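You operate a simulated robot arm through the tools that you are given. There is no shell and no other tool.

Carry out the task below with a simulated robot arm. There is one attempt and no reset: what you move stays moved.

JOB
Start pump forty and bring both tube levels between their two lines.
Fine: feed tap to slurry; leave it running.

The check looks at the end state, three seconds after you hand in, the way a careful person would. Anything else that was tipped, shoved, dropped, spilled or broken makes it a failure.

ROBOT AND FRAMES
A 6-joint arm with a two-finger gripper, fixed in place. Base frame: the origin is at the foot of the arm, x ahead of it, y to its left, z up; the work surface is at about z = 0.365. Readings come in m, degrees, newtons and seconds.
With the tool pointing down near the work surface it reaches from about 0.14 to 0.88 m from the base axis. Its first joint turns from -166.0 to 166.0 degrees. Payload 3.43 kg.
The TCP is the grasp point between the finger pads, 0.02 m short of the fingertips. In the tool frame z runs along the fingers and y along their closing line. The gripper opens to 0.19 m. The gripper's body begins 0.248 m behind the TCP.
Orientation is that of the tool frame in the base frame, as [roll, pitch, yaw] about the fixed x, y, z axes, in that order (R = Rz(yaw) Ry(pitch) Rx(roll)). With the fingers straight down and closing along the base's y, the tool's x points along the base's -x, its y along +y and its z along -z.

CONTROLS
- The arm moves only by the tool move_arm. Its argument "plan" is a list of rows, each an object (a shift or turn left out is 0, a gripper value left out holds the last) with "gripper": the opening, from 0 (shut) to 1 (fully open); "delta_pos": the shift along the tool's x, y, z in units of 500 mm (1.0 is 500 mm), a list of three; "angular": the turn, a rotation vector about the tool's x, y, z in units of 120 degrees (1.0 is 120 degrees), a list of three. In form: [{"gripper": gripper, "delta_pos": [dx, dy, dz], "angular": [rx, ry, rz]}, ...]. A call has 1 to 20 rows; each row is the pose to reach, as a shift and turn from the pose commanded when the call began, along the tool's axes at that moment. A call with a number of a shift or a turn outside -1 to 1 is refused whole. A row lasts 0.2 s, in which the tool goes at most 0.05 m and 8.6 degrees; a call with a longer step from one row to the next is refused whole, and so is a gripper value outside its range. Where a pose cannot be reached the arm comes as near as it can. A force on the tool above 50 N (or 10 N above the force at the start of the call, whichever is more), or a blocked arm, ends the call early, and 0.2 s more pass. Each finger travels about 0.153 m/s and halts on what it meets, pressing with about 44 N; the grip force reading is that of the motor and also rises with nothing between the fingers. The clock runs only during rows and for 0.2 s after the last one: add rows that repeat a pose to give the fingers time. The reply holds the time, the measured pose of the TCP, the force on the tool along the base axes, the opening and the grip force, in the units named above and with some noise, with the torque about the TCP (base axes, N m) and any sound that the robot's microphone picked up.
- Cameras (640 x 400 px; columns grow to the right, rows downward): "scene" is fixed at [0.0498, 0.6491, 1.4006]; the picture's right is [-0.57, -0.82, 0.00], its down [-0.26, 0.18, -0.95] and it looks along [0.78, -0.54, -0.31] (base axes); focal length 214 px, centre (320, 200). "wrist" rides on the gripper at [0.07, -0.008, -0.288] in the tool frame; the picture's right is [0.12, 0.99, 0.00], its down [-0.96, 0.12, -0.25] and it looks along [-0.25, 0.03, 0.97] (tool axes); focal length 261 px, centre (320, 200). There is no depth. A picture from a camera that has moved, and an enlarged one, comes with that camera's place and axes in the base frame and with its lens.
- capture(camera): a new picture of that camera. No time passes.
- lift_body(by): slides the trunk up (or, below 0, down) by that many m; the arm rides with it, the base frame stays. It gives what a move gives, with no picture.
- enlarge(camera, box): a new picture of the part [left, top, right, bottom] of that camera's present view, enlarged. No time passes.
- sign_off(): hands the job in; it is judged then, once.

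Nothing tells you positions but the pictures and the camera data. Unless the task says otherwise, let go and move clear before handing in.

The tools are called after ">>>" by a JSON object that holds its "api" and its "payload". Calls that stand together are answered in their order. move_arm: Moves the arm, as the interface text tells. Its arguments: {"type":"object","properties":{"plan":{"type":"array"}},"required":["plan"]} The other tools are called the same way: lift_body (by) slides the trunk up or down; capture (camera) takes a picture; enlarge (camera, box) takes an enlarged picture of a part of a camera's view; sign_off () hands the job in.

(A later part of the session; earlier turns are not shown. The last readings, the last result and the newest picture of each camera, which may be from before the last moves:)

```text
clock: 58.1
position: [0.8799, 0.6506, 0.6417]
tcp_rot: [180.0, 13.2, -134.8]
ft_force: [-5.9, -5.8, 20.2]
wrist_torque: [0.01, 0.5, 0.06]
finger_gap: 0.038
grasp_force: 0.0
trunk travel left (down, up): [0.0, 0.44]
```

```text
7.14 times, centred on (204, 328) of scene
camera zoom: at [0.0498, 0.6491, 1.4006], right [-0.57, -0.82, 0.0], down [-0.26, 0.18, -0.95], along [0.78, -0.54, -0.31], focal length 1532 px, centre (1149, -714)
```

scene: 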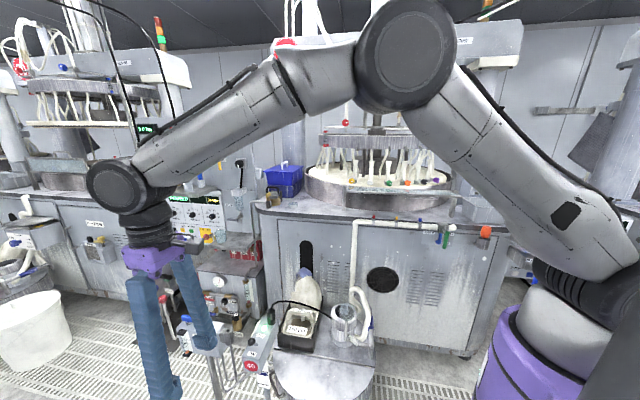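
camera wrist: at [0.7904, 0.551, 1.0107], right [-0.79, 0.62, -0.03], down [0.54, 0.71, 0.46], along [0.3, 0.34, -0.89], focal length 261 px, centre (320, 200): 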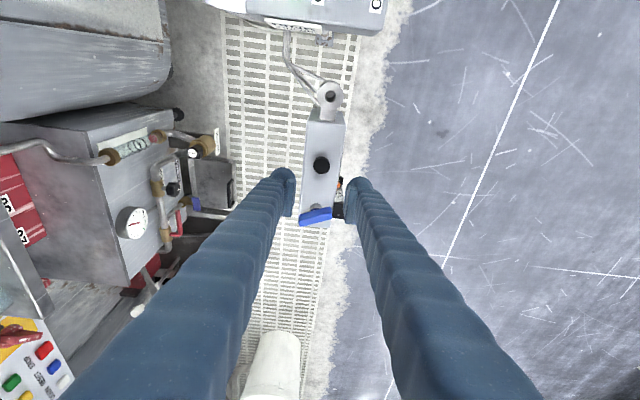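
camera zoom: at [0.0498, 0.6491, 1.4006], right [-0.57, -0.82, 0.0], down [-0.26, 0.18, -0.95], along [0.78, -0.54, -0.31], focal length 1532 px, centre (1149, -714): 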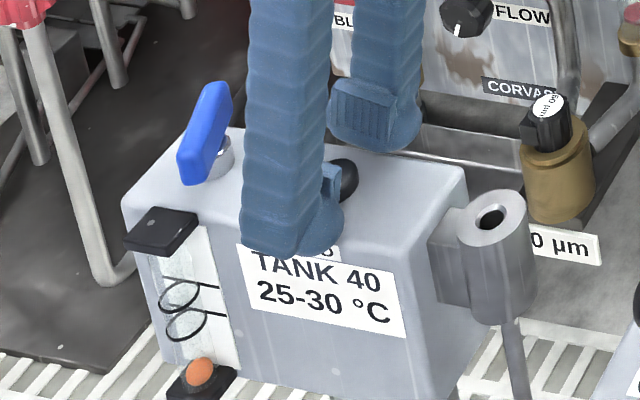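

The block top is at ≈0.618 and the black piece is only a few mm tall – a cap or push-button rather than a knob. I'm lifting off without forcing it, and will look again at the tank/pump area for the tubes that are really meant.

>>> {"api": "move_arm", "payload": {"plan": [{"gripper": 0.2, "delta_pos": [-0.02, 0, -0.08]}, {"delta_pos": [-0.045, 0, -0.175]}, {"delta_pos": [-0.07, 0, -0.27]}, {"delta_pos": [-0.07, 0, -0.27]}]}}

>>> {"api": "enlarge", "payload": {"camera": "scene", "box": [240, 360, 310, 400]}}

>>> {"api": "capture", "payload": {"camera": "wrist"}}

```text
clock: 59.1
position: [0.8831, 0.6525, 0.7797]
tcp_rot: [179.9, 13.0, -134.9]
ft_force: [-0.7, 0.4, 0.8]
wrist_torque: [0.02, -0.02, 0.0]
finger_gap: 0.038
grasp_force: 0.2
trunk travel left (down, up): [0.0, 0.44]
```

```text
9.14 times, centred on (275, 380) of scene
camera zoom: at [0.0498, 0.6491, 1.4006], right [-0.57, -0.82, 0.0], down [-0.26, 0.18, -0.95], along [0.78, -0.54, -0.31], focal length 1961 px, centre (731, -1446)
```

zoom: 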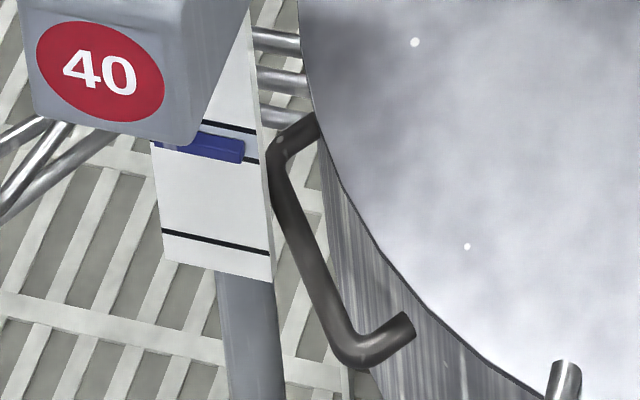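

```text
taken
camera wrist: at [0.7952, 0.5525, 1.0443], right [-0.79, 0.62, -0.03], down [0.54, 0.71, 0.46], along [0.3, 0.34, -0.89], focal length 261 px, centre (320, 200)
```

wrist: 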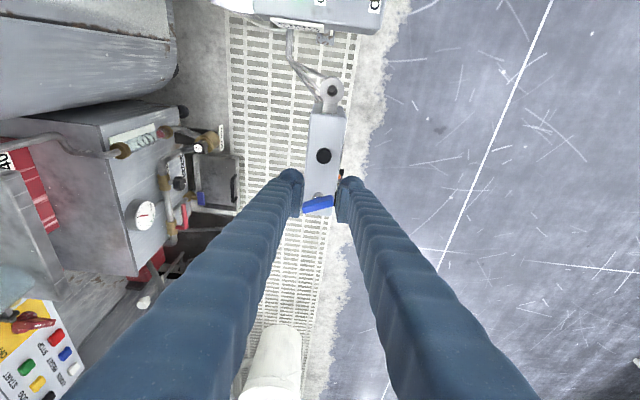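

Let me inspect the upper part of machine 40 and the whole feed line for tubes with two lines.

>>> {"api": "enlarge", "payload": {"camera": "scene", "box": [310, 70, 470, 200]}}

>>> {"api": "enlarge", "payload": {"camera": "scene", "box": [270, 0, 430, 130]}}

>>> {"api": "enlarge", "payload": {"camera": "scene", "box": [340, 200, 500, 320]}}

>>> {"api": "enlarge", "payload": {"camera": "scene", "box": [430, 150, 530, 260]}}

>>> {"api": "enlarge", "payload": {"camera": "scene", "box": [120, 90, 280, 260]}}

>>> {"api": "enlarge", "payload": {"camera": "scene", "box": [500, 200, 640, 400]}}

```text
3.08 times, centred on (390, 135) of scene
camera zoom: at [0.0498, 0.6491, 1.4006], right [-0.57, -0.82, 0.0], down [-0.26, 0.18, -0.95], along [0.78, -0.54, -0.31], focal length 660 px, centre (105, 400)
```

zoom: 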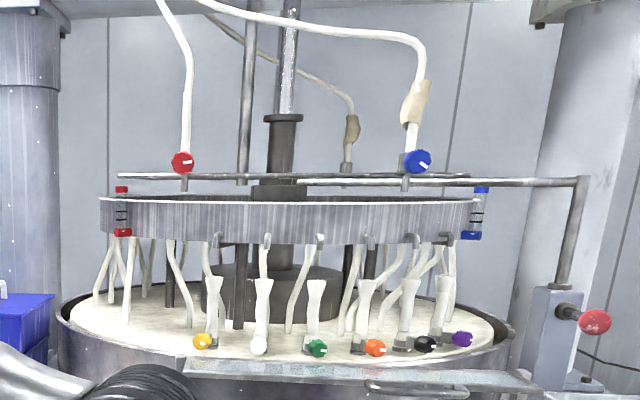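

```text
3.08 times, centred on (350, 65) of scene
camera zoom: at [0.0498, 0.6491, 1.4006], right [-0.57, -0.82, 0.0], down [-0.26, 0.18, -0.95], along [0.78, -0.54, -0.31], focal length 660 px, centre (228, 615)
```

zoom: 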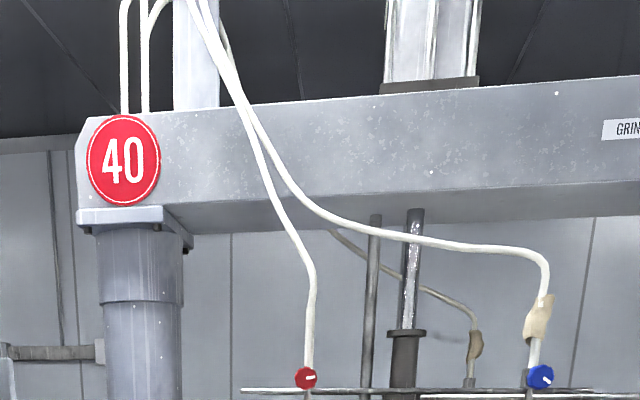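

```text
3.33 times, centred on (420, 260) of scene
camera zoom: at [0.0498, 0.6491, 1.4006], right [-0.57, -0.82, 0.0], down [-0.26, 0.18, -0.95], along [0.78, -0.54, -0.31], focal length 715 px, centre (-13, 0)
```

zoom: 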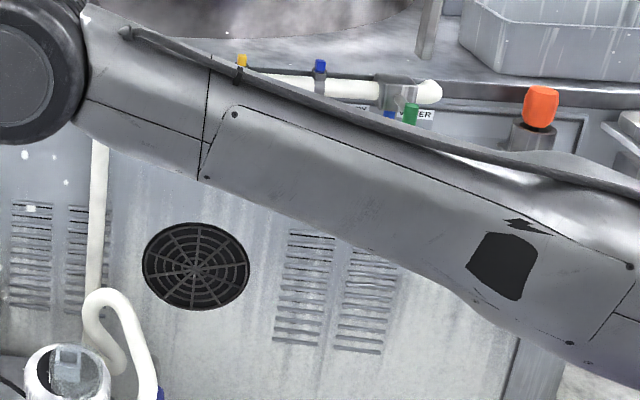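

```text
3.64 times, centred on (480, 205) of scene
camera zoom: at [0.0498, 0.6491, 1.4006], right [-0.57, -0.82, 0.0], down [-0.26, 0.18, -0.95], along [0.78, -0.54, -0.31], focal length 780 px, centre (-262, 182)
```

zoom: 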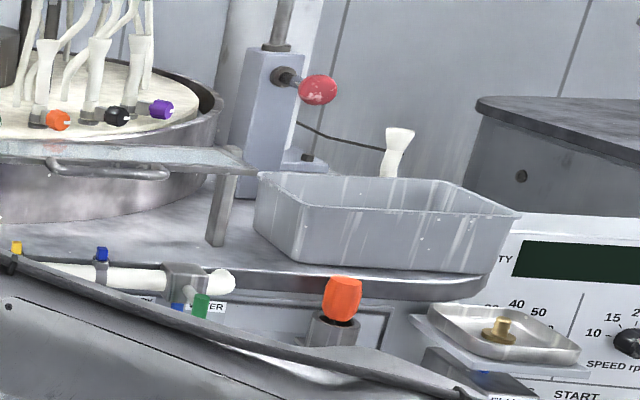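

```text
2.35 times, centred on (200, 175) of scene
camera zoom: at [0.0498, 0.6491, 1.4006], right [-0.57, -0.82, 0.0], down [-0.26, 0.18, -0.95], along [0.78, -0.54, -0.31], focal length 505 px, centre (602, 259)
```

zoom: 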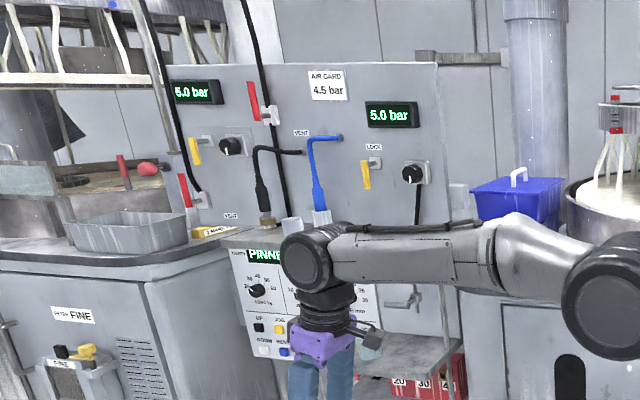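

```text
2.00 times, centred on (570, 300) of scene
camera zoom: at [0.0498, 0.6491, 1.4006], right [-0.57, -0.82, 0.0], down [-0.26, 0.18, -0.95], along [0.78, -0.54, -0.31], focal length 429 px, centre (-180, 0)
```

zoom: 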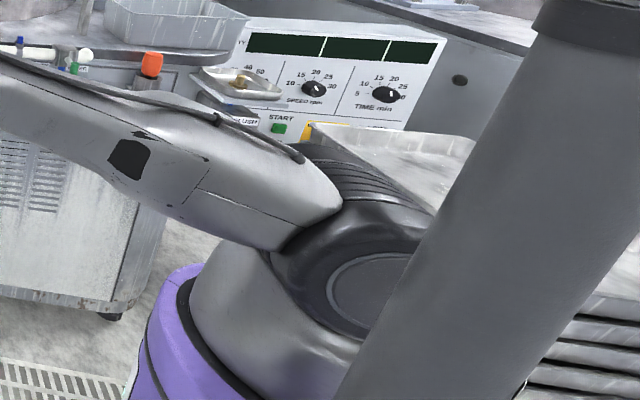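

Found them: on machine 40's distribution ring there are two small sight tubes – a red-capped one at left and a blue-capped one at right – each with lines, fed by hoses with matching red and blue valve knobs. Zooming in on those.

>>> {"api": "enlarge", "payload": {"camera": "scene", "box": [325, 115, 365, 155]}}

>>> {"api": "enlarge", "payload": {"camera": "scene", "box": [410, 110, 480, 165]}}

>>> {"api": "enlarge", "payload": {"camera": "scene", "box": [448, 124, 472, 154]}}

>>> {"api": "enlarge", "payload": {"camera": "scene", "box": [335, 122, 359, 152]}}

```text
10.00 times, centred on (345, 135) of scene
camera zoom: at [0.0498, 0.6491, 1.4006], right [-0.57, -0.82, 0.0], down [-0.26, 0.18, -0.95], along [0.78, -0.54, -0.31], focal length 2145 px, centre (70, 850)
```

zoom: 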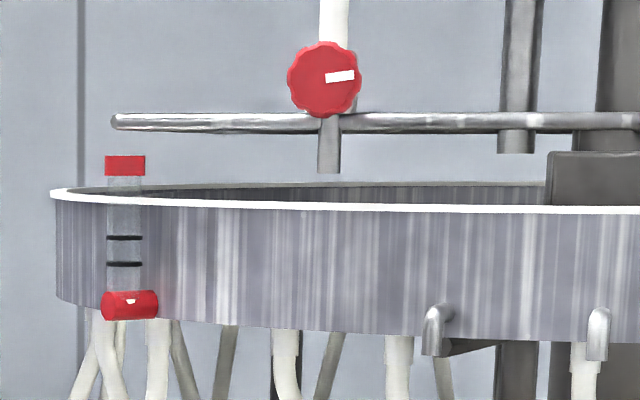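

```text
7.27 times, centred on (445, 138) of scene
camera zoom: at [0.0498, 0.6491, 1.4006], right [-0.57, -0.82, 0.0], down [-0.26, 0.18, -0.95], along [0.78, -0.54, -0.31], focal length 1560 px, centre (-589, 654)
```

zoom: 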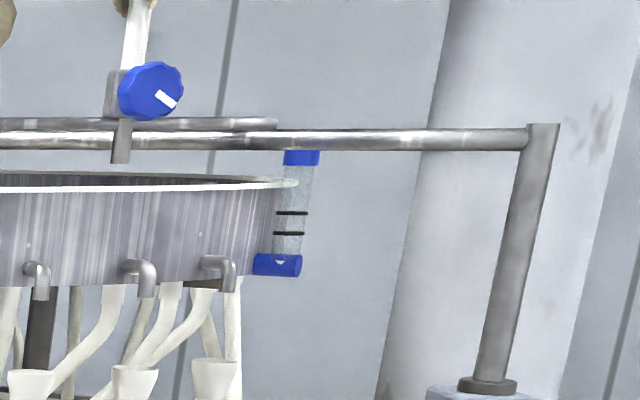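

```text
13.33 times, centred on (460, 139) of scene
camera zoom: at [0.0498, 0.6491, 1.4006], right [-0.57, -0.82, 0.0], down [-0.26, 0.18, -0.95], along [0.78, -0.54, -0.31], focal length 2860 px, centre (-1547, 1013)
```

zoom: 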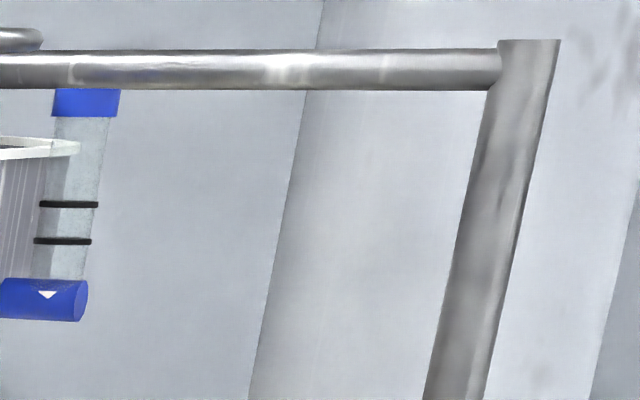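

```text
13.33 times, centred on (347, 137) of scene
camera zoom: at [0.0498, 0.6491, 1.4006], right [-0.57, -0.82, 0.0], down [-0.26, 0.18, -0.95], along [0.78, -0.54, -0.31], focal length 2860 px, centre (-40, 1040)
```

zoom: 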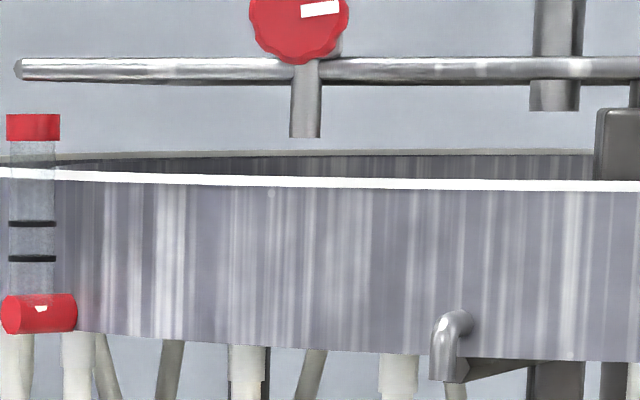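

The job's tubes are the red and blue sight tubes on the ring, fed through the red and blue knobs (≈(1.06,-0.23,1.44) and (0.75,-0.50,1.44)). The Tank 40 block is not involved, so I must first put its blue handle back exactly as it was. Positioning the fork behind its front half.

>>> {"api": "move_arm", "payload": {"plan": [{"gripper": 0.42, "delta_pos": [-0.02, -0.02, 0.03], "angular": [0, -0.02, 0]}, {"gripper": 0.42, "delta_pos": [-0.04, -0.04, 0.06], "angular": [0, -0.04, 0]}, {"gripper": 0.42, "delta_pos": [-0.053, -0.057, 0.094], "angular": [0, -0.0583, 0]}, {"gripper": 0.42, "delta_pos": [-0.053, -0.057, 0.094], "angular": [0, -0.0583, 0]}]}}

>>> {"api": "enlarge", "payload": {"camera": "wrist", "box": [250, 110, 390, 250]}}

```text
clock: 60.1
position: [0.9283, 0.6604, 0.7384]
tcp_rot: [-179.9, 20.1, -134.9]
ft_force: [1.1, 0.2, 0.0]
wrist_torque: [-0.01, 0.05, 0.01]
finger_gap: 0.0798
grasp_force: 0.1
trunk travel left (down, up): [0.0, 0.44]
```

```text
2.86 times, centred on (320, 180) of wrist
camera zoom: at [0.8191, 0.5371, 0.9854], right [-0.78, 0.62, -0.04], down [0.5, 0.66, 0.56], along [0.38, 0.42, -0.83], focal length 745 px, centre (320, 257)
```

zoom: 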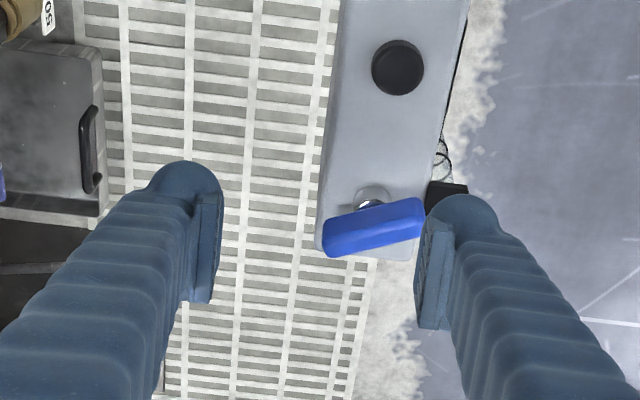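

>>> {"api": "move_arm", "payload": {"plan": [{"gripper": 0.42, "delta_pos": [0.019, 0, -0.007]}, {"delta_pos": [0.04, 0, 0.05]}, {"delta_pos": [0.058, 0, 0.1]}, {"delta_pos": [0.075, 0, 0.148]}, {"delta_pos": [0.075, 0, 0.148]}]}}

>>> {"api": "enlarge", "payload": {"camera": "wrist", "box": [250, 110, 390, 250]}}

```text
clock: 61.3
position: [0.9205, 0.6532, 0.6556]
tcp_rot: [-180.0, 20.0, -135.0]
ft_force: [0.1, -0.7, 0.2]
wrist_torque: [-0.01, 0.02, -0.02]
finger_gap: 0.08
grasp_force: 0.1
trunk travel left (down, up): [0.0, 0.44]
```

```text
2.86 times, centred on (320, 180) of wrist
camera zoom: at [0.8118, 0.5305, 0.9032], right [-0.78, 0.62, -0.04], down [0.5, 0.66, 0.56], along [0.38, 0.42, -0.83], focal length 745 px, centre (320, 257)
```

zoom: 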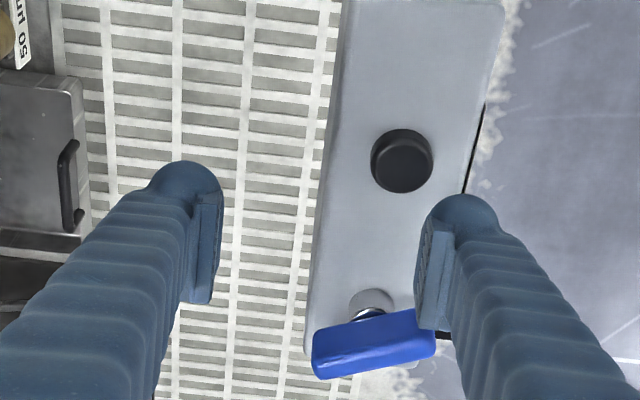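

>>> {"api": "move_arm", "payload": {"plan": [{"gripper": 0.42, "delta_pos": [-0.014, 0, 0.005]}, {"delta_pos": [-0.028, 0, 0.01]}, {"delta_pos": [-0.042, 0, 0.015]}, {"delta_pos": [-0.0564, 0, 0.0205]}, {"delta_pos": [-0.0564, 0, 0.0205]}]}}

>>> {"api": "enlarge", "payload": {"camera": "wrist", "box": [250, 110, 390, 250]}}

>>> {"api": "enlarge", "payload": {"camera": "scene", "box": [172, 300, 236, 356]}}

```text
clock: 62.5
position: [0.9412, 0.6728, 0.6563]
tcp_rot: [180.0, 20.0, -134.9]
ft_force: [-1.2, -0.3, -0.1]
wrist_torque: [-0.03, -0.01, 0.09]
finger_gap: 0.0806
grasp_force: 0.4
trunk travel left (down, up): [0.0, 0.44]
```

```text
2.86 times, centred on (320, 180) of wrist
camera zoom: at [0.833, 0.5508, 0.9028], right [-0.78, 0.62, -0.04], down [0.5, 0.66, 0.56], along [0.38, 0.42, -0.83], focal length 745 px, centre (320, 257)
```

zoom: 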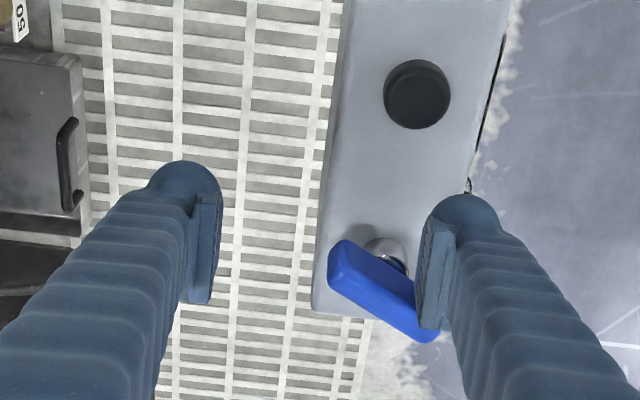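

```text
7.14 times, centred on (204, 328) of scene
camera zoom: at [0.0498, 0.6491, 1.4006], right [-0.57, -0.82, 0.0], down [-0.26, 0.18, -0.95], along [0.78, -0.54, -0.31], focal length 1532 px, centre (1149, -714)
```

zoom: 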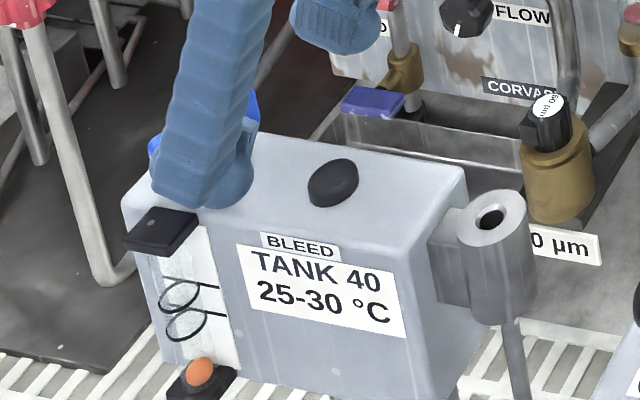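

Good, it has come back to about 50°. Now retreat slightly and use the rear finger's pad to push the near end back toward its original stop.

>>> {"api": "move_arm", "payload": {"plan": [{"gripper": 0.42, "delta_pos": [0.0226, 0, -0.0082]}, {"delta_pos": [0.0226, 0.04, -0.0082]}, {"delta_pos": [0.0226, 0.08, -0.0082]}, {"delta_pos": [0.0226, 0.096, -0.0082]}, {"delta_pos": [0.0226, 0.108, -0.0082]}, {"delta_pos": [0.0226, 0.118, -0.0082]}, {"delta_pos": [0.0226, 0.118, -0.0082]}]}}

>>> {"api": "enlarge", "payload": {"camera": "wrist", "box": [250, 110, 390, 250]}}

```text
clock: 64.1
position: [0.8924, 0.7033, 0.654]
tcp_rot: [-180.0, 19.7, -135.0]
ft_force: [3.9, -29.0, -0.8]
wrist_torque: [-0.04, 0.4, -1.38]
finger_gap: 0.0932
grasp_force: 11.8
trunk travel left (down, up): [0.0, 0.44]
```

```text
2.86 times, centred on (320, 180) of wrist
camera zoom: at [0.784, 0.5813, 0.902], right [-0.78, 0.62, -0.04], down [0.5, 0.66, 0.56], along [0.38, 0.42, -0.83], focal length 745 px, centre (320, 257)
```

zoom: 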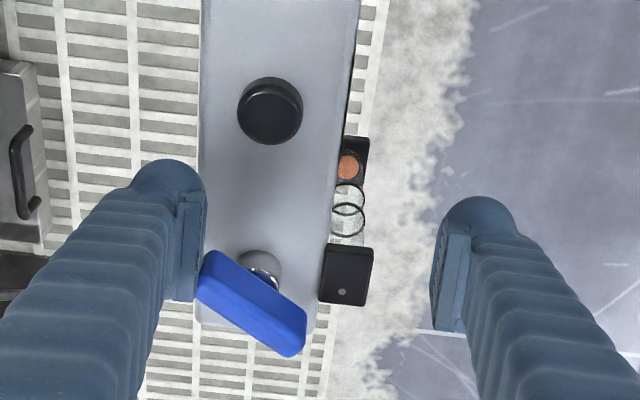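

The push jammed (friction line through the pivot, ~29 N), so I'm easing off and will instead move the finger along the handle's arc (back toward me as well as sideways).

>>> {"api": "move_arm", "payload": {"plan": [{"gripper": 0.42, "delta_pos": [0, -0.013, 0]}, {"delta_pos": [0.0064, -0.0062, -0.0023]}, {"delta_pos": [0.0115, 0.0016, -0.0042]}, {"delta_pos": [0.0115, 0.0016, -0.0042]}]}}

>>> {"api": "enlarge", "payload": {"camera": "wrist", "box": [250, 110, 390, 250]}}

```text
clock: 65.1
position: [0.8869, 0.701, 0.6543]
tcp_rot: [180.0, 19.8, -134.8]
ft_force: [-0.8, -21.5, -4.1]
wrist_torque: [0.05, 0.1, -1.08]
finger_gap: 0.0879
grasp_force: 6.6
trunk travel left (down, up): [0.0, 0.44]
```

```text
2.86 times, centred on (320, 180) of wrist
camera zoom: at [0.778, 0.5787, 0.9024], right [-0.78, 0.62, -0.04], down [0.5, 0.66, 0.56], along [0.37, 0.42, -0.83], focal length 745 px, centre (320, 257)
```

zoom: 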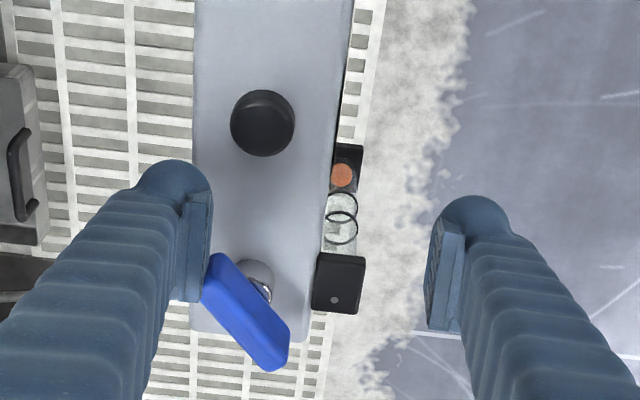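

>>> {"api": "move_arm", "payload": {"plan": [{"gripper": 0.42, "delta_pos": [0.0056, 0.004, -0.0021]}, {"delta_pos": [0.0094, 0.012, -0.0034]}, {"delta_pos": [0.0113, 0.02, -0.0041]}, {"delta_pos": [0.0113, 0.026, -0.0041]}, {"delta_pos": [0.0113, 0.026, -0.0041]}]}}

>>> {"api": "enlarge", "payload": {"camera": "wrist", "box": [250, 110, 390, 250]}}

```text
clock: 66.3
position: [0.874, 0.704, 0.6554]
tcp_rot: [180.0, 19.8, -135.0]
ft_force: [-10.5, -41.2, -3.2]
wrist_torque: [0.18, 0.44, -2.59]
finger_gap: 0.0922
grasp_force: 10.5
trunk travel left (down, up): [0.0, 0.44]
```

```text
2.86 times, centred on (320, 180) of wrist
camera zoom: at [0.7642, 0.5825, 0.9032], right [-0.78, 0.62, -0.04], down [0.5, 0.66, 0.56], along [0.37, 0.42, -0.83], focal length 745 px, centre (320, 257)
```

zoom: 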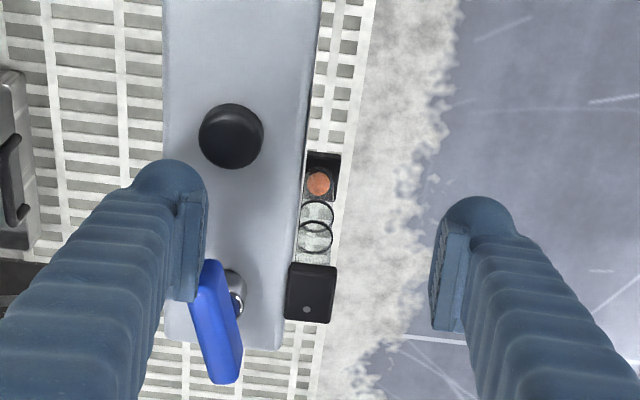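

About 12° remains. I'll release the pressure, then re-approach and push the near end again.

>>> {"api": "move_arm", "payload": {"plan": [{"gripper": 0.42, "delta_pos": [0, -0.02, 0]}, {"delta_pos": [0, -0.036, 0]}, {"delta_pos": [0, -0.036, 0]}]}}

>>> {"api": "enlarge", "payload": {"camera": "wrist", "box": [250, 110, 390, 250]}}

>>> {"api": "enlarge", "payload": {"camera": "scene", "box": [172, 300, 236, 356]}}

```text
clock: 67.1
position: [0.8868, 0.6975, 0.6576]
tcp_rot: [180.0, 20.3, -134.8]
ft_force: [0.0, 0.4, 0.0]
wrist_torque: [-0.01, 0.0, 0.01]
finger_gap: 0.0799
grasp_force: 0.1
trunk travel left (down, up): [0.0, 0.44]
```

```text
2.86 times, centred on (320, 180) of wrist
camera zoom: at [0.7767, 0.5737, 0.9048], right [-0.78, 0.62, -0.04], down [0.49, 0.66, 0.57], along [0.38, 0.42, -0.82], focal length 745 px, centre (320, 257)
```

zoom: 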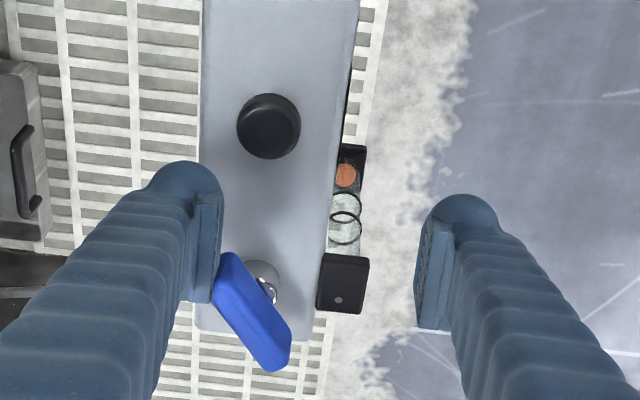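

```text
7.14 times, centred on (204, 328) of scene
camera zoom: at [0.0498, 0.6491, 1.4006], right [-0.57, -0.82, 0.0], down [-0.26, 0.18, -0.95], along [0.78, -0.54, -0.31], focal length 1532 px, centre (1149, -714)
```

zoom: 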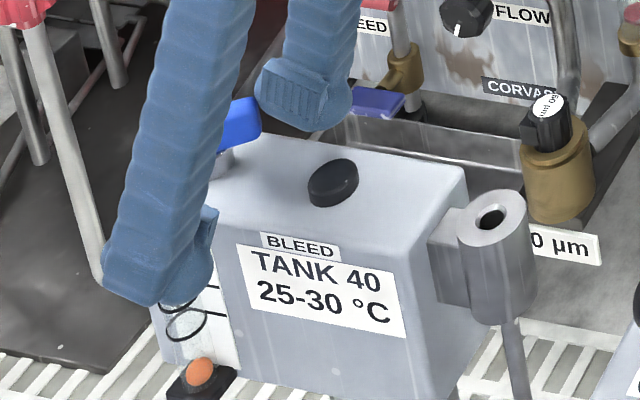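

The handle moved back as I withdrew, which is odd; I'll move the finger well clear to see where the handle rests on its own.

>>> {"api": "move_arm", "payload": {"plan": [{"gripper": 0.42, "delta_pos": [0.02, -0.04, -0.01]}, {"delta_pos": [0.02, -0.06, -0.01]}, {"delta_pos": [0.02, -0.06, -0.01]}, {"delta_pos": [0.02, -0.06, -0.01]}]}}

>>> {"api": "enlarge", "payload": {"camera": "wrist", "box": [250, 110, 390, 250]}}

```text
clock: 68.1
position: [0.8982, 0.6649, 0.6574]
tcp_rot: [-180.0, 20.0, -134.9]
ft_force: [-0.4, 0.3, 0.5]
wrist_torque: [-0.02, 0.03, 0.03]
finger_gap: 0.0796
grasp_force: 0.1
trunk travel left (down, up): [0.0, 0.44]
```

```text
2.86 times, centred on (320, 180) of wrist
camera zoom: at [0.7896, 0.5435, 0.9043], right [-0.78, 0.62, -0.04], down [0.5, 0.66, 0.56], along [0.38, 0.42, -0.83], focal length 745 px, centre (320, 257)
```

zoom: 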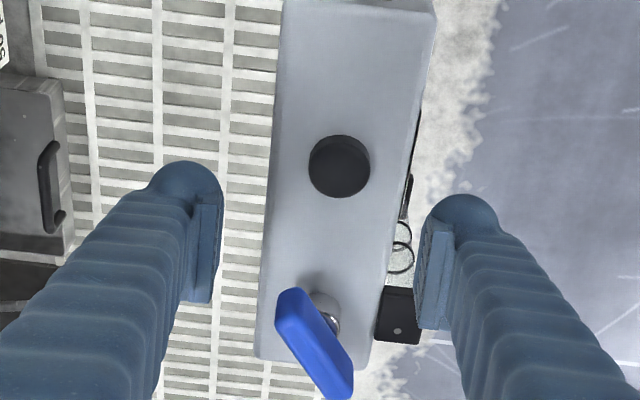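

The handle rests quietly at ~35°. A cleaner way back: bracket it with the fingers aligned near its own angle and rotate it back to the stop. Raising and re-orienting (yaw +20°, tilt 27°) above it.

>>> {"api": "move_arm", "payload": {"plan": [{"gripper": 0.42, "delta_pos": [-0.03, 0, -0.08]}, {"delta_pos": [-0.06, -0.005, -0.165]}, {"gripper": 0.35, "delta_pos": [-0.07, -0.01, -0.162], "angular": [-0.022, -0.019, -0.051]}, {"delta_pos": [-0.085, -0.018, -0.16], "angular": [-0.0443, -0.0385, -0.102]}, {"delta_pos": [-0.094, -0.022, -0.157], "angular": [-0.0665, -0.0578, -0.1529]}, {"delta_pos": [-0.094, -0.022, -0.157], "angular": [-0.0665, -0.0578, -0.1529]}]}}

>>> {"api": "enlarge", "payload": {"camera": "wrist", "box": [250, 110, 390, 250]}}

```text
clock: 69.5
position: [0.9209, 0.6689, 0.7467]
tcp_rot: [-180.0, 27.0, -114.8]
ft_force: [0.5, -0.5, 0.4]
wrist_torque: [0.0, 0.03, 0.0]
finger_gap: 0.0663
grasp_force: 0.1
trunk travel left (down, up): [0.0, 0.44]
```

```text
2.86 times, centred on (320, 180) of wrist
camera zoom: at [0.8476, 0.4902, 0.9722], right [-0.95, 0.32, -0.05], down [0.21, 0.72, 0.66], along [0.25, 0.61, -0.75], focal length 745 px, centre (320, 257)
```

zoom: 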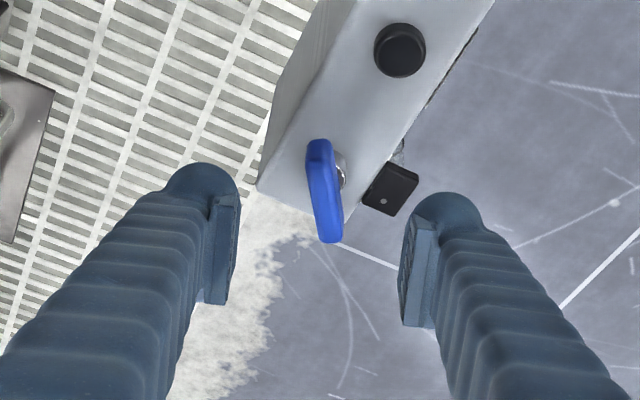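

>>> {"api": "move_arm", "payload": {"plan": [{"gripper": 0.35, "delta_pos": [0.003, 0.002, 0.07]}, {"delta_pos": [0.005, 0.004, 0.14]}, {"delta_pos": [0.006, 0.004, 0.18]}, {"delta_pos": [0.006, 0.004, 0.2]}, {"delta_pos": [0.006, 0.004, 0.2]}]}}

>>> {"api": "enlarge", "payload": {"camera": "wrist", "box": [250, 110, 390, 250]}}

```text
clock: 70.7
position: [0.936, 0.7099, 0.6556]
tcp_rot: [180.0, 27.1, -115.0]
ft_force: [0.0, -0.5, -0.9]
wrist_torque: [-0.01, 0.01, -0.01]
finger_gap: 0.0665
grasp_force: 0.1
trunk travel left (down, up): [0.0, 0.44]
```

```text
2.86 times, centred on (320, 180) of wrist
camera zoom: at [0.8633, 0.5308, 0.8814], right [-0.95, 0.32, -0.05], down [0.21, 0.72, 0.66], along [0.25, 0.61, -0.75], focal length 745 px, centre (320, 257)
```

zoom: 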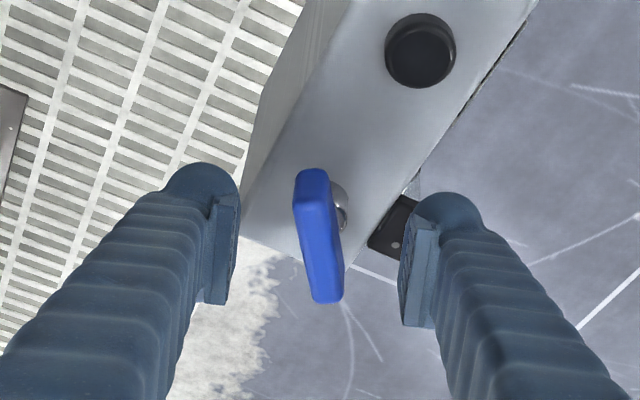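

Bracketed well. Closing to a loose fit and then rotating clockwise back to the original alignment.

>>> {"api": "move_arm", "payload": {"plan": [{"gripper": 0.2}, {"gripper": 0.12}, {"gripper": 0.08}, {"gripper": 0.08}, {"gripper": 0.08}]}}

>>> {"api": "enlarge", "payload": {"camera": "wrist", "box": [250, 110, 390, 250]}}

```text
clock: 71.9
position: [0.9363, 0.7099, 0.6556]
tcp_rot: [-180.0, 27.0, -114.9]
ft_force: [1.5, -1.0, 0.5]
wrist_torque: [0.01, 0.02, -0.01]
finger_gap: 0.0158
grasp_force: 0.9
trunk travel left (down, up): [0.0, 0.44]
```

```text
2.86 times, centred on (320, 180) of wrist
camera zoom: at [0.8632, 0.5308, 0.8815], right [-0.95, 0.32, -0.05], down [0.21, 0.72, 0.66], along [0.25, 0.61, -0.75], focal length 745 px, centre (320, 257)
```

zoom: 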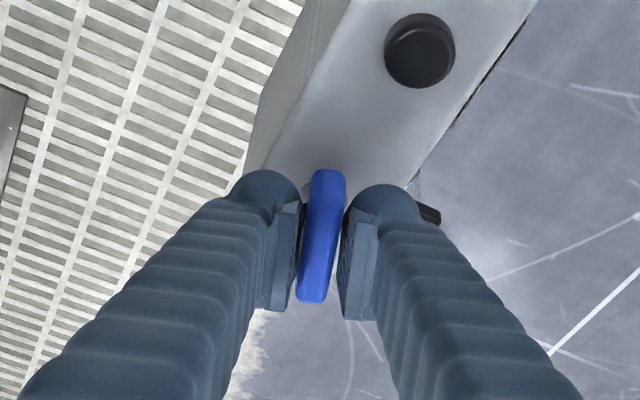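

Now rotating clockwise 20° to the original alignment, plus a touch to meet the stop.

>>> {"api": "move_arm", "payload": {"plan": [{"gripper": 0.08, "angular": [0.0227, 0, 0.0446]}, {"angular": [0.0454, 0, 0.0891]}, {"angular": [0.0681, 0, 0.1337]}, {"angular": [0.0832, 0, 0.1633]}, {"angular": [0.0832, 0, 0.1633]}]}}

>>> {"api": "enlarge", "payload": {"camera": "wrist", "box": [250, 110, 390, 250]}}

```text
clock: 73.1
position: [0.9362, 0.71, 0.6567]
tcp_rot: [180.0, 27.1, -137.0]
ft_force: [1.1, -0.4, 0.8]
wrist_torque: [-0.01, -0.01, 0.01]
finger_gap: 0.016
grasp_force: 0.1
trunk travel left (down, up): [0.0, 0.44]
```

```text
2.86 times, centred on (320, 180) of wrist
camera zoom: at [0.8014, 0.5716, 0.8817], right [-0.76, 0.65, -0.05], down [0.47, 0.59, 0.66], along [0.46, 0.47, -0.75], focal length 745 px, centre (320, 257)
```

zoom: 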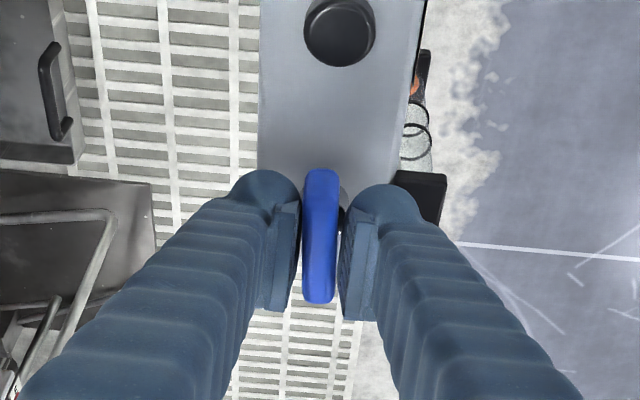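

>>> {"api": "move_arm", "payload": {"plan": [{"gripper": 0.08, "angular": [0.0113, 0, 0.0223]}, {"angular": [0.0227, 0, 0.0446]}, {"angular": [0.0227, 0, 0.0446]}]}}

>>> {"api": "enlarge", "payload": {"camera": "wrist", "box": [250, 110, 390, 250]}}

```text
clock: 73.9
position: [0.9358, 0.7106, 0.6563]
tcp_rot: [179.8, 27.0, -143.0]
ft_force: [0.8, -0.7, 0.6]
wrist_torque: [0.01, -0.08, 0.32]
finger_gap: 0.0171
grasp_force: 11.9
trunk travel left (down, up): [0.0, 0.44]
```

```text
2.86 times, centred on (320, 180) of wrist
camera zoom: at [0.7877, 0.5865, 0.8814], right [-0.68, 0.73, -0.05], down [0.53, 0.54, 0.66], along [0.51, 0.42, -0.75], focal length 745 px, centre (320, 257)
```

zoom: 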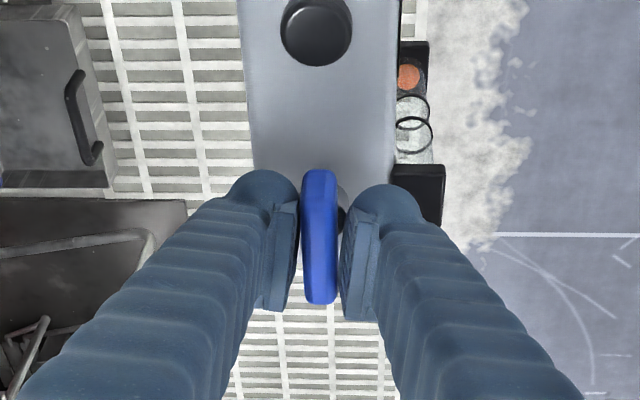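

The handle meets its original stop (0.3 N·m). Relaxing, opening and retreating, then checking it stays aligned.

>>> {"api": "move_arm", "payload": {"plan": [{"gripper": 0.08, "angular": [-0.0189, 0, -0.0371]}, {"gripper": 0.2, "angular": [-0.0189, 0, -0.0371]}, {"gripper": 0.35, "angular": [-0.0189, 0, -0.0371]}, {"gripper": 0.35, "angular": [-0.0189, 0, -0.0371]}, {"gripper": 0.35, "delta_pos": [0, 0, -0.08], "angular": [-0.0189, 0, -0.0371]}, {"delta_pos": [0, 0, -0.17], "angular": [-0.0189, 0, -0.0371]}, {"delta_pos": [0, 0, -0.26], "angular": [-0.0189, 0, -0.0371]}, {"delta_pos": [0, 0, -0.34], "angular": [-0.0189, 0, -0.0371]}, {"delta_pos": [0, 0, -0.34], "angular": [-0.0189, 0, -0.0371]}]}}

>>> {"api": "enlarge", "payload": {"camera": "wrist", "box": [250, 110, 390, 250]}}

>>> {"api": "enlarge", "payload": {"camera": "scene", "box": [172, 312, 236, 368]}}

```text
clock: 75.9
position: [0.8746, 0.6634, 0.8075]
tcp_rot: [-180.0, 27.0, -137.9]
ft_force: [-0.4, -0.1, -0.2]
wrist_torque: [0.0, 0.02, -0.01]
finger_gap: 0.0668
grasp_force: 0.1
trunk travel left (down, up): [0.0, 0.44]
```

```text
2.86 times, centred on (320, 180) of wrist
camera zoom: at [0.7374, 0.5271, 1.0328], right [-0.74, 0.67, -0.05], down [0.48, 0.58, 0.66], along [0.47, 0.46, -0.75], focal length 745 px, centre (320, 257)
```

zoom: 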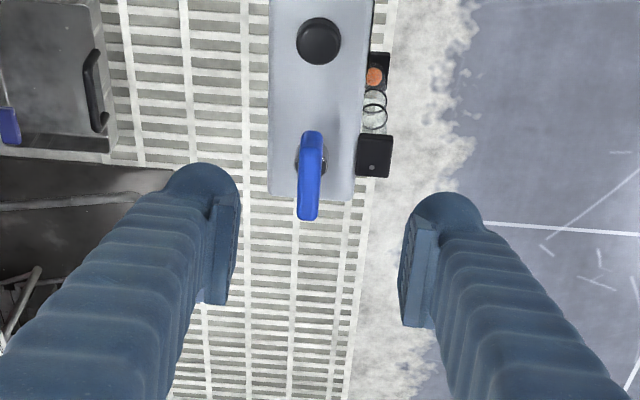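

```text
7.14 times, centred on (204, 340) of scene
camera zoom: at [0.0498, 0.6491, 1.4006], right [-0.57, -0.82, 0.0], down [-0.26, 0.18, -0.95], along [0.78, -0.54, -0.31], focal length 1532 px, centre (1149, -800)
```

zoom: 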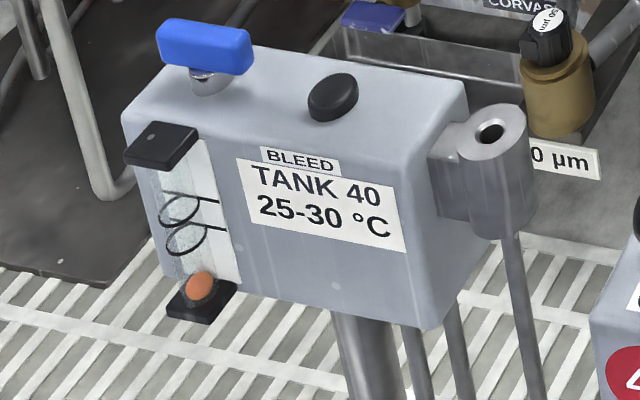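

The blue handle is back exactly as at the start. Now raising the trunk and swinging over toward the feed tap on the machine front.

>>> {"api": "lift_body", "payload": {"by": 0.35}}

>>> {"api": "move_arm", "payload": {"plan": [{"gripper": 0.35, "delta_pos": [0.069, -0.018, -0.049], "angular": [0, 0.05, 0]}, {"delta_pos": [0.138, -0.037, -0.097], "angular": [0, 0.11, 0]}, {"delta_pos": [0.207, -0.055, -0.146], "angular": [0, 0.17, 0]}, {"delta_pos": [0.276, -0.073, -0.195], "angular": [0, 0.225, 0]}, {"delta_pos": [0.345, -0.091, -0.244], "angular": [0, 0.225, 0]}, {"delta_pos": [0.414, -0.11, -0.292], "angular": [0, 0.225, 0]}, {"delta_pos": [0.483, -0.128, -0.341], "angular": [0, 0.225, 0]}, {"delta_pos": [0.483, -0.128, -0.341], "angular": [0, 0.225, 0]}]}}

>>> {"api": "capture", "payload": {"camera": "scene"}}

>>> {"api": "capture", "payload": {"camera": "wrist"}}

```text
clock: 79.3
position: [0.8752, 0.6643, 1.156]
tcp_rot: [-180.0, 27.0, -137.9]
ft_force: [-0.9, -0.1, 1.1]
wrist_torque: [0.04, 0.01, -0.01]
finger_gap: 0.0664
grasp_force: 0.1
trunk travel left (down, up): [-0.35, 0.09]
```

```text
clock: 81.1
position: [0.7016, 0.4195, 1.1977]
tcp_rot: [179.9, -0.1, -137.9]
ft_force: [0.7, -0.3, 0.3]
wrist_torque: [0.07, 0.16, 0.03]
finger_gap: 0.0667
grasp_force: 0.1
trunk travel left (down, up): [-0.35, 0.09]
```

```text
taken
```

scene: 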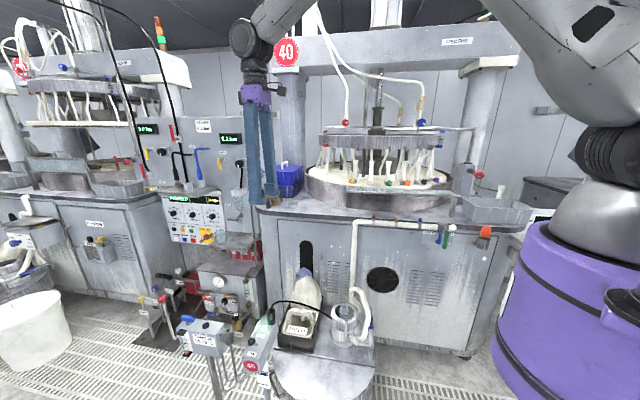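

```text
taken
camera wrist: at [0.6567, 0.3655, 1.4869], right [-0.75, 0.66, 0.0], down [0.64, 0.73, 0.25], along [0.16, 0.19, -0.97], focal length 261 px, centre (320, 200)
```

wrist: 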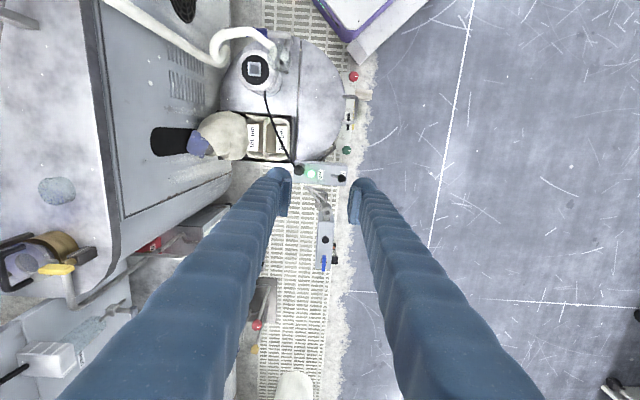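

>>> {"api": "move_arm", "payload": {"plan": [{"gripper": 0.35, "delta_pos": [0.089, -0.039, -0.008], "angular": [0, 0, 0.05]}, {"delta_pos": [0.178, -0.078, -0.017], "angular": [0, 0, 0.1]}, {"delta_pos": [0.267, -0.117, -0.026], "angular": [0, 0, 0.155]}, {"delta_pos": [0.356, -0.156, -0.034], "angular": [0, 0, 0.207]}, {"delta_pos": [0.445, -0.195, -0.043], "angular": [0, 0, 0.26]}, {"delta_pos": [0.534, -0.234, -0.052], "angular": [0, 0, 0.31]}, {"delta_pos": [0.623, -0.273, -0.06], "angular": [0, 0, 0.3625]}, {"delta_pos": [0.623, -0.273, -0.06], "angular": [0, 0, 0.3625]}]}}

>>> {"api": "capture", "payload": {"camera": "wrist"}}

>>> {"api": "capture", "payload": {"camera": "scene"}}

```text
clock: 82.9
position: [0.5611, 0.1105, 1.2288]
tcp_rot: [-179.9, 0.0, 178.5]
ft_force: [-0.1, 0.4, -0.1]
wrist_torque: [0.03, 0.05, 0.01]
finger_gap: 0.0666
grasp_force: 0.0
trunk travel left (down, up): [-0.35, 0.09]
```

```text
taken
camera wrist: at [0.4919, 0.1037, 1.5175], right [-0.09, 1.0, 0.0], down [0.96, 0.09, 0.25], along [0.25, 0.02, -0.97], focal length 261 px, centre (320, 200)
```

wrist: 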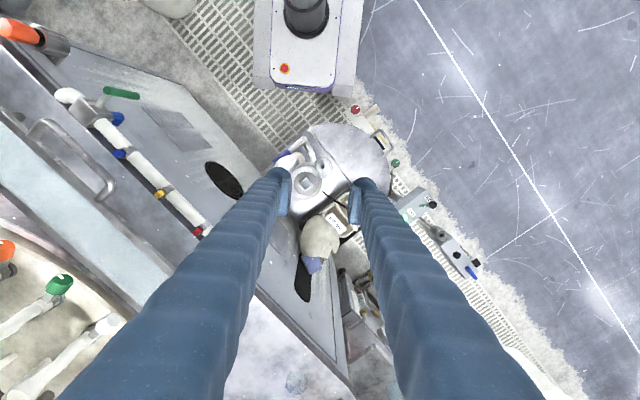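

```text
taken
```

scene: 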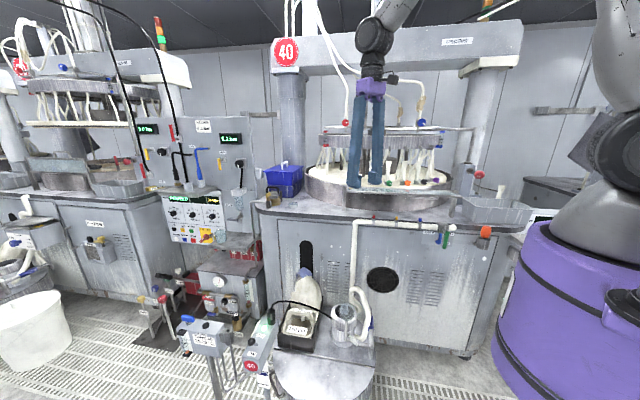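

>>> {"api": "enlarge", "payload": {"camera": "wrist", "box": [40, 60, 220, 240]}}

>>> {"api": "enlarge", "payload": {"camera": "scene", "box": [415, 205, 475, 255]}}

```text
2.22 times, centred on (130, 150) of wrist
camera zoom: at [0.4919, 0.1037, 1.5175], right [-0.09, 1.0, 0.0], down [0.96, 0.09, 0.25], along [0.25, 0.02, -0.97], focal length 579 px, centre (742, 311)
```

zoom: 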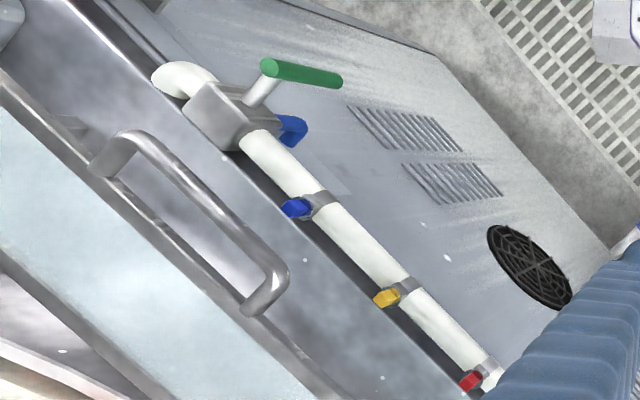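

```text
8.00 times, centred on (445, 230) of scene
camera zoom: at [0.0498, 0.6491, 1.4006], right [-0.57, -0.82, 0.0], down [-0.26, 0.18, -0.95], along [0.78, -0.54, -0.31], focal length 1716 px, centre (-680, -40)
```

zoom: 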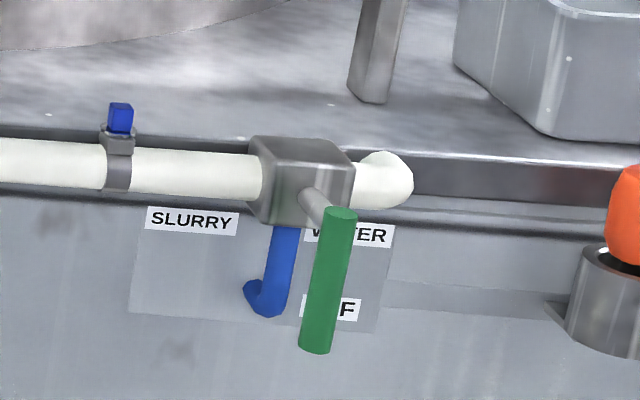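

The tap handle hangs vertically at about (0.446, -0.322), pivot z≈0.957, bottom z≈0.88; SLURRY is toward +t. I'll rotate the tool to face the panel and take a closer look before engaging it.

>>> {"api": "move_arm", "payload": {"plan": [{"gripper": 0.53, "delta_pos": [0.038, -0.084, 0.01], "angular": [0, 0, 0.06]}, {"delta_pos": [0.076, -0.168, 0.02], "angular": [0, 0, 0.12]}, {"delta_pos": [0.114, -0.253, 0.03], "angular": [0, 0, 0.18]}, {"delta_pos": [0.152, -0.338, 0.04], "angular": [0, 0, 0.24]}, {"delta_pos": [0.19, -0.422, 0.05], "angular": [0, 0, 0.3]}, {"delta_pos": [0.227, -0.506, 0.06], "angular": [0, 0, 0.3625]}, {"delta_pos": [0.227, -0.506, 0.06], "angular": [0, 0, 0.3625]}]}}

>>> {"api": "capture", "payload": {"camera": "wrist"}}

>>> {"api": "capture", "payload": {"camera": "scene"}}

```text
clock: 84.5
position: [0.4419, -0.142, 1.1971]
tcp_rot: [180.0, 0.0, 135.1]
ft_force: [0.3, -0.5, 0.1]
wrist_torque: [0.01, 0.04, 0.0]
finger_gap: 0.1008
grasp_force: 0.1
trunk travel left (down, up): [-0.35, 0.09]
```

```text
taken
camera wrist: at [0.3869, -0.0976, 1.4864], right [0.62, 0.79, 0.0], down [0.76, -0.6, 0.25], along [0.2, -0.15, -0.97], focal length 261 px, centre (320, 200)
```

wrist: 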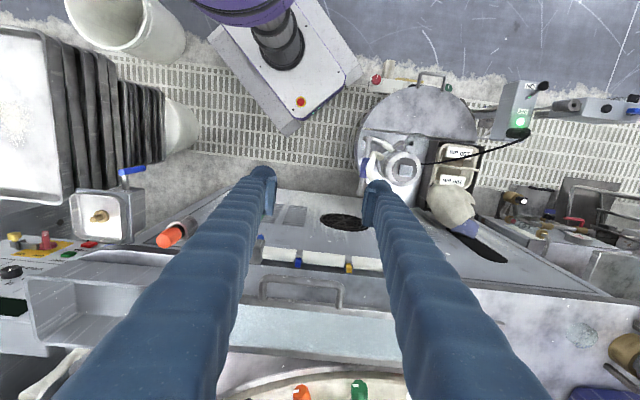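

```text
taken
```

scene: 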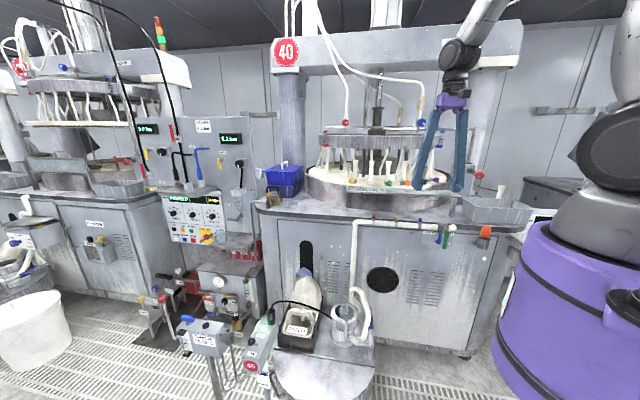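

>>> {"api": "move_arm", "payload": {"plan": [{"gripper": 0.53, "delta_pos": [-0.011, -0.04, 0.06], "angular": [0, -0.058, 0]}, {"delta_pos": [-0.022, -0.08, 0.13], "angular": [0, -0.117, 0]}, {"delta_pos": [-0.033, -0.12, 0.2], "angular": [0, -0.175, 0]}, {"delta_pos": [-0.044, -0.16, 0.28], "angular": [0, -0.233, 0]}, {"delta_pos": [-0.054, -0.199, 0.359], "angular": [0, -0.2917, 0]}, {"delta_pos": [-0.054, -0.199, 0.359], "angular": [0, -0.2917, 0]}]}}

>>> {"api": "capture", "payload": {"camera": "wrist"}}

>>> {"api": "capture", "payload": {"camera": "scene"}}

```text
clock: 86.1
position: [0.4466, -0.3189, 1.0554]
tcp_rot: [-173.8, 25.7, 119.7]
ft_force: [0.3, -0.5, -0.2]
wrist_torque: [0.07, 0.03, -0.01]
finger_gap: 0.1006
grasp_force: 0.1
out of reach, approached as far as the arm can: row 2, 3, 4, 5, 6
trunk travel left (down, up): [-0.35, 0.09]
stopped in row 6: the arm was blocked; the commanded pose is now the measured one
```

```text
taken
camera wrist: at [0.3748, -0.1439, 1.2842], right [0.83, 0.54, -0.15], down [0.5, -0.6, 0.63], along [0.25, -0.59, -0.76], focal length 261 px, centre (320, 200)
```

wrist: 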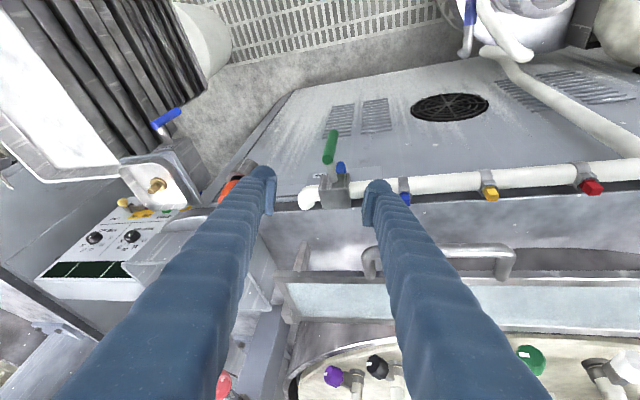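

```text
taken
```

scene: 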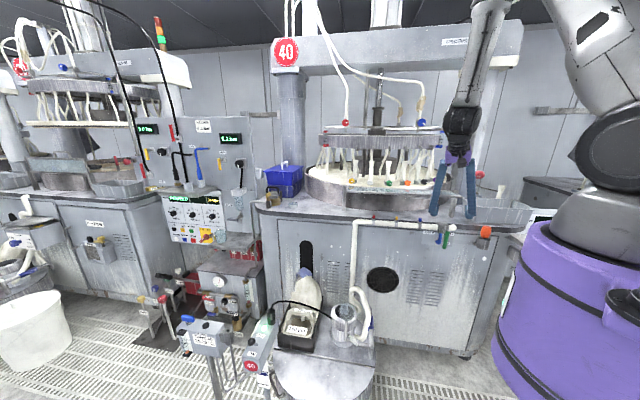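

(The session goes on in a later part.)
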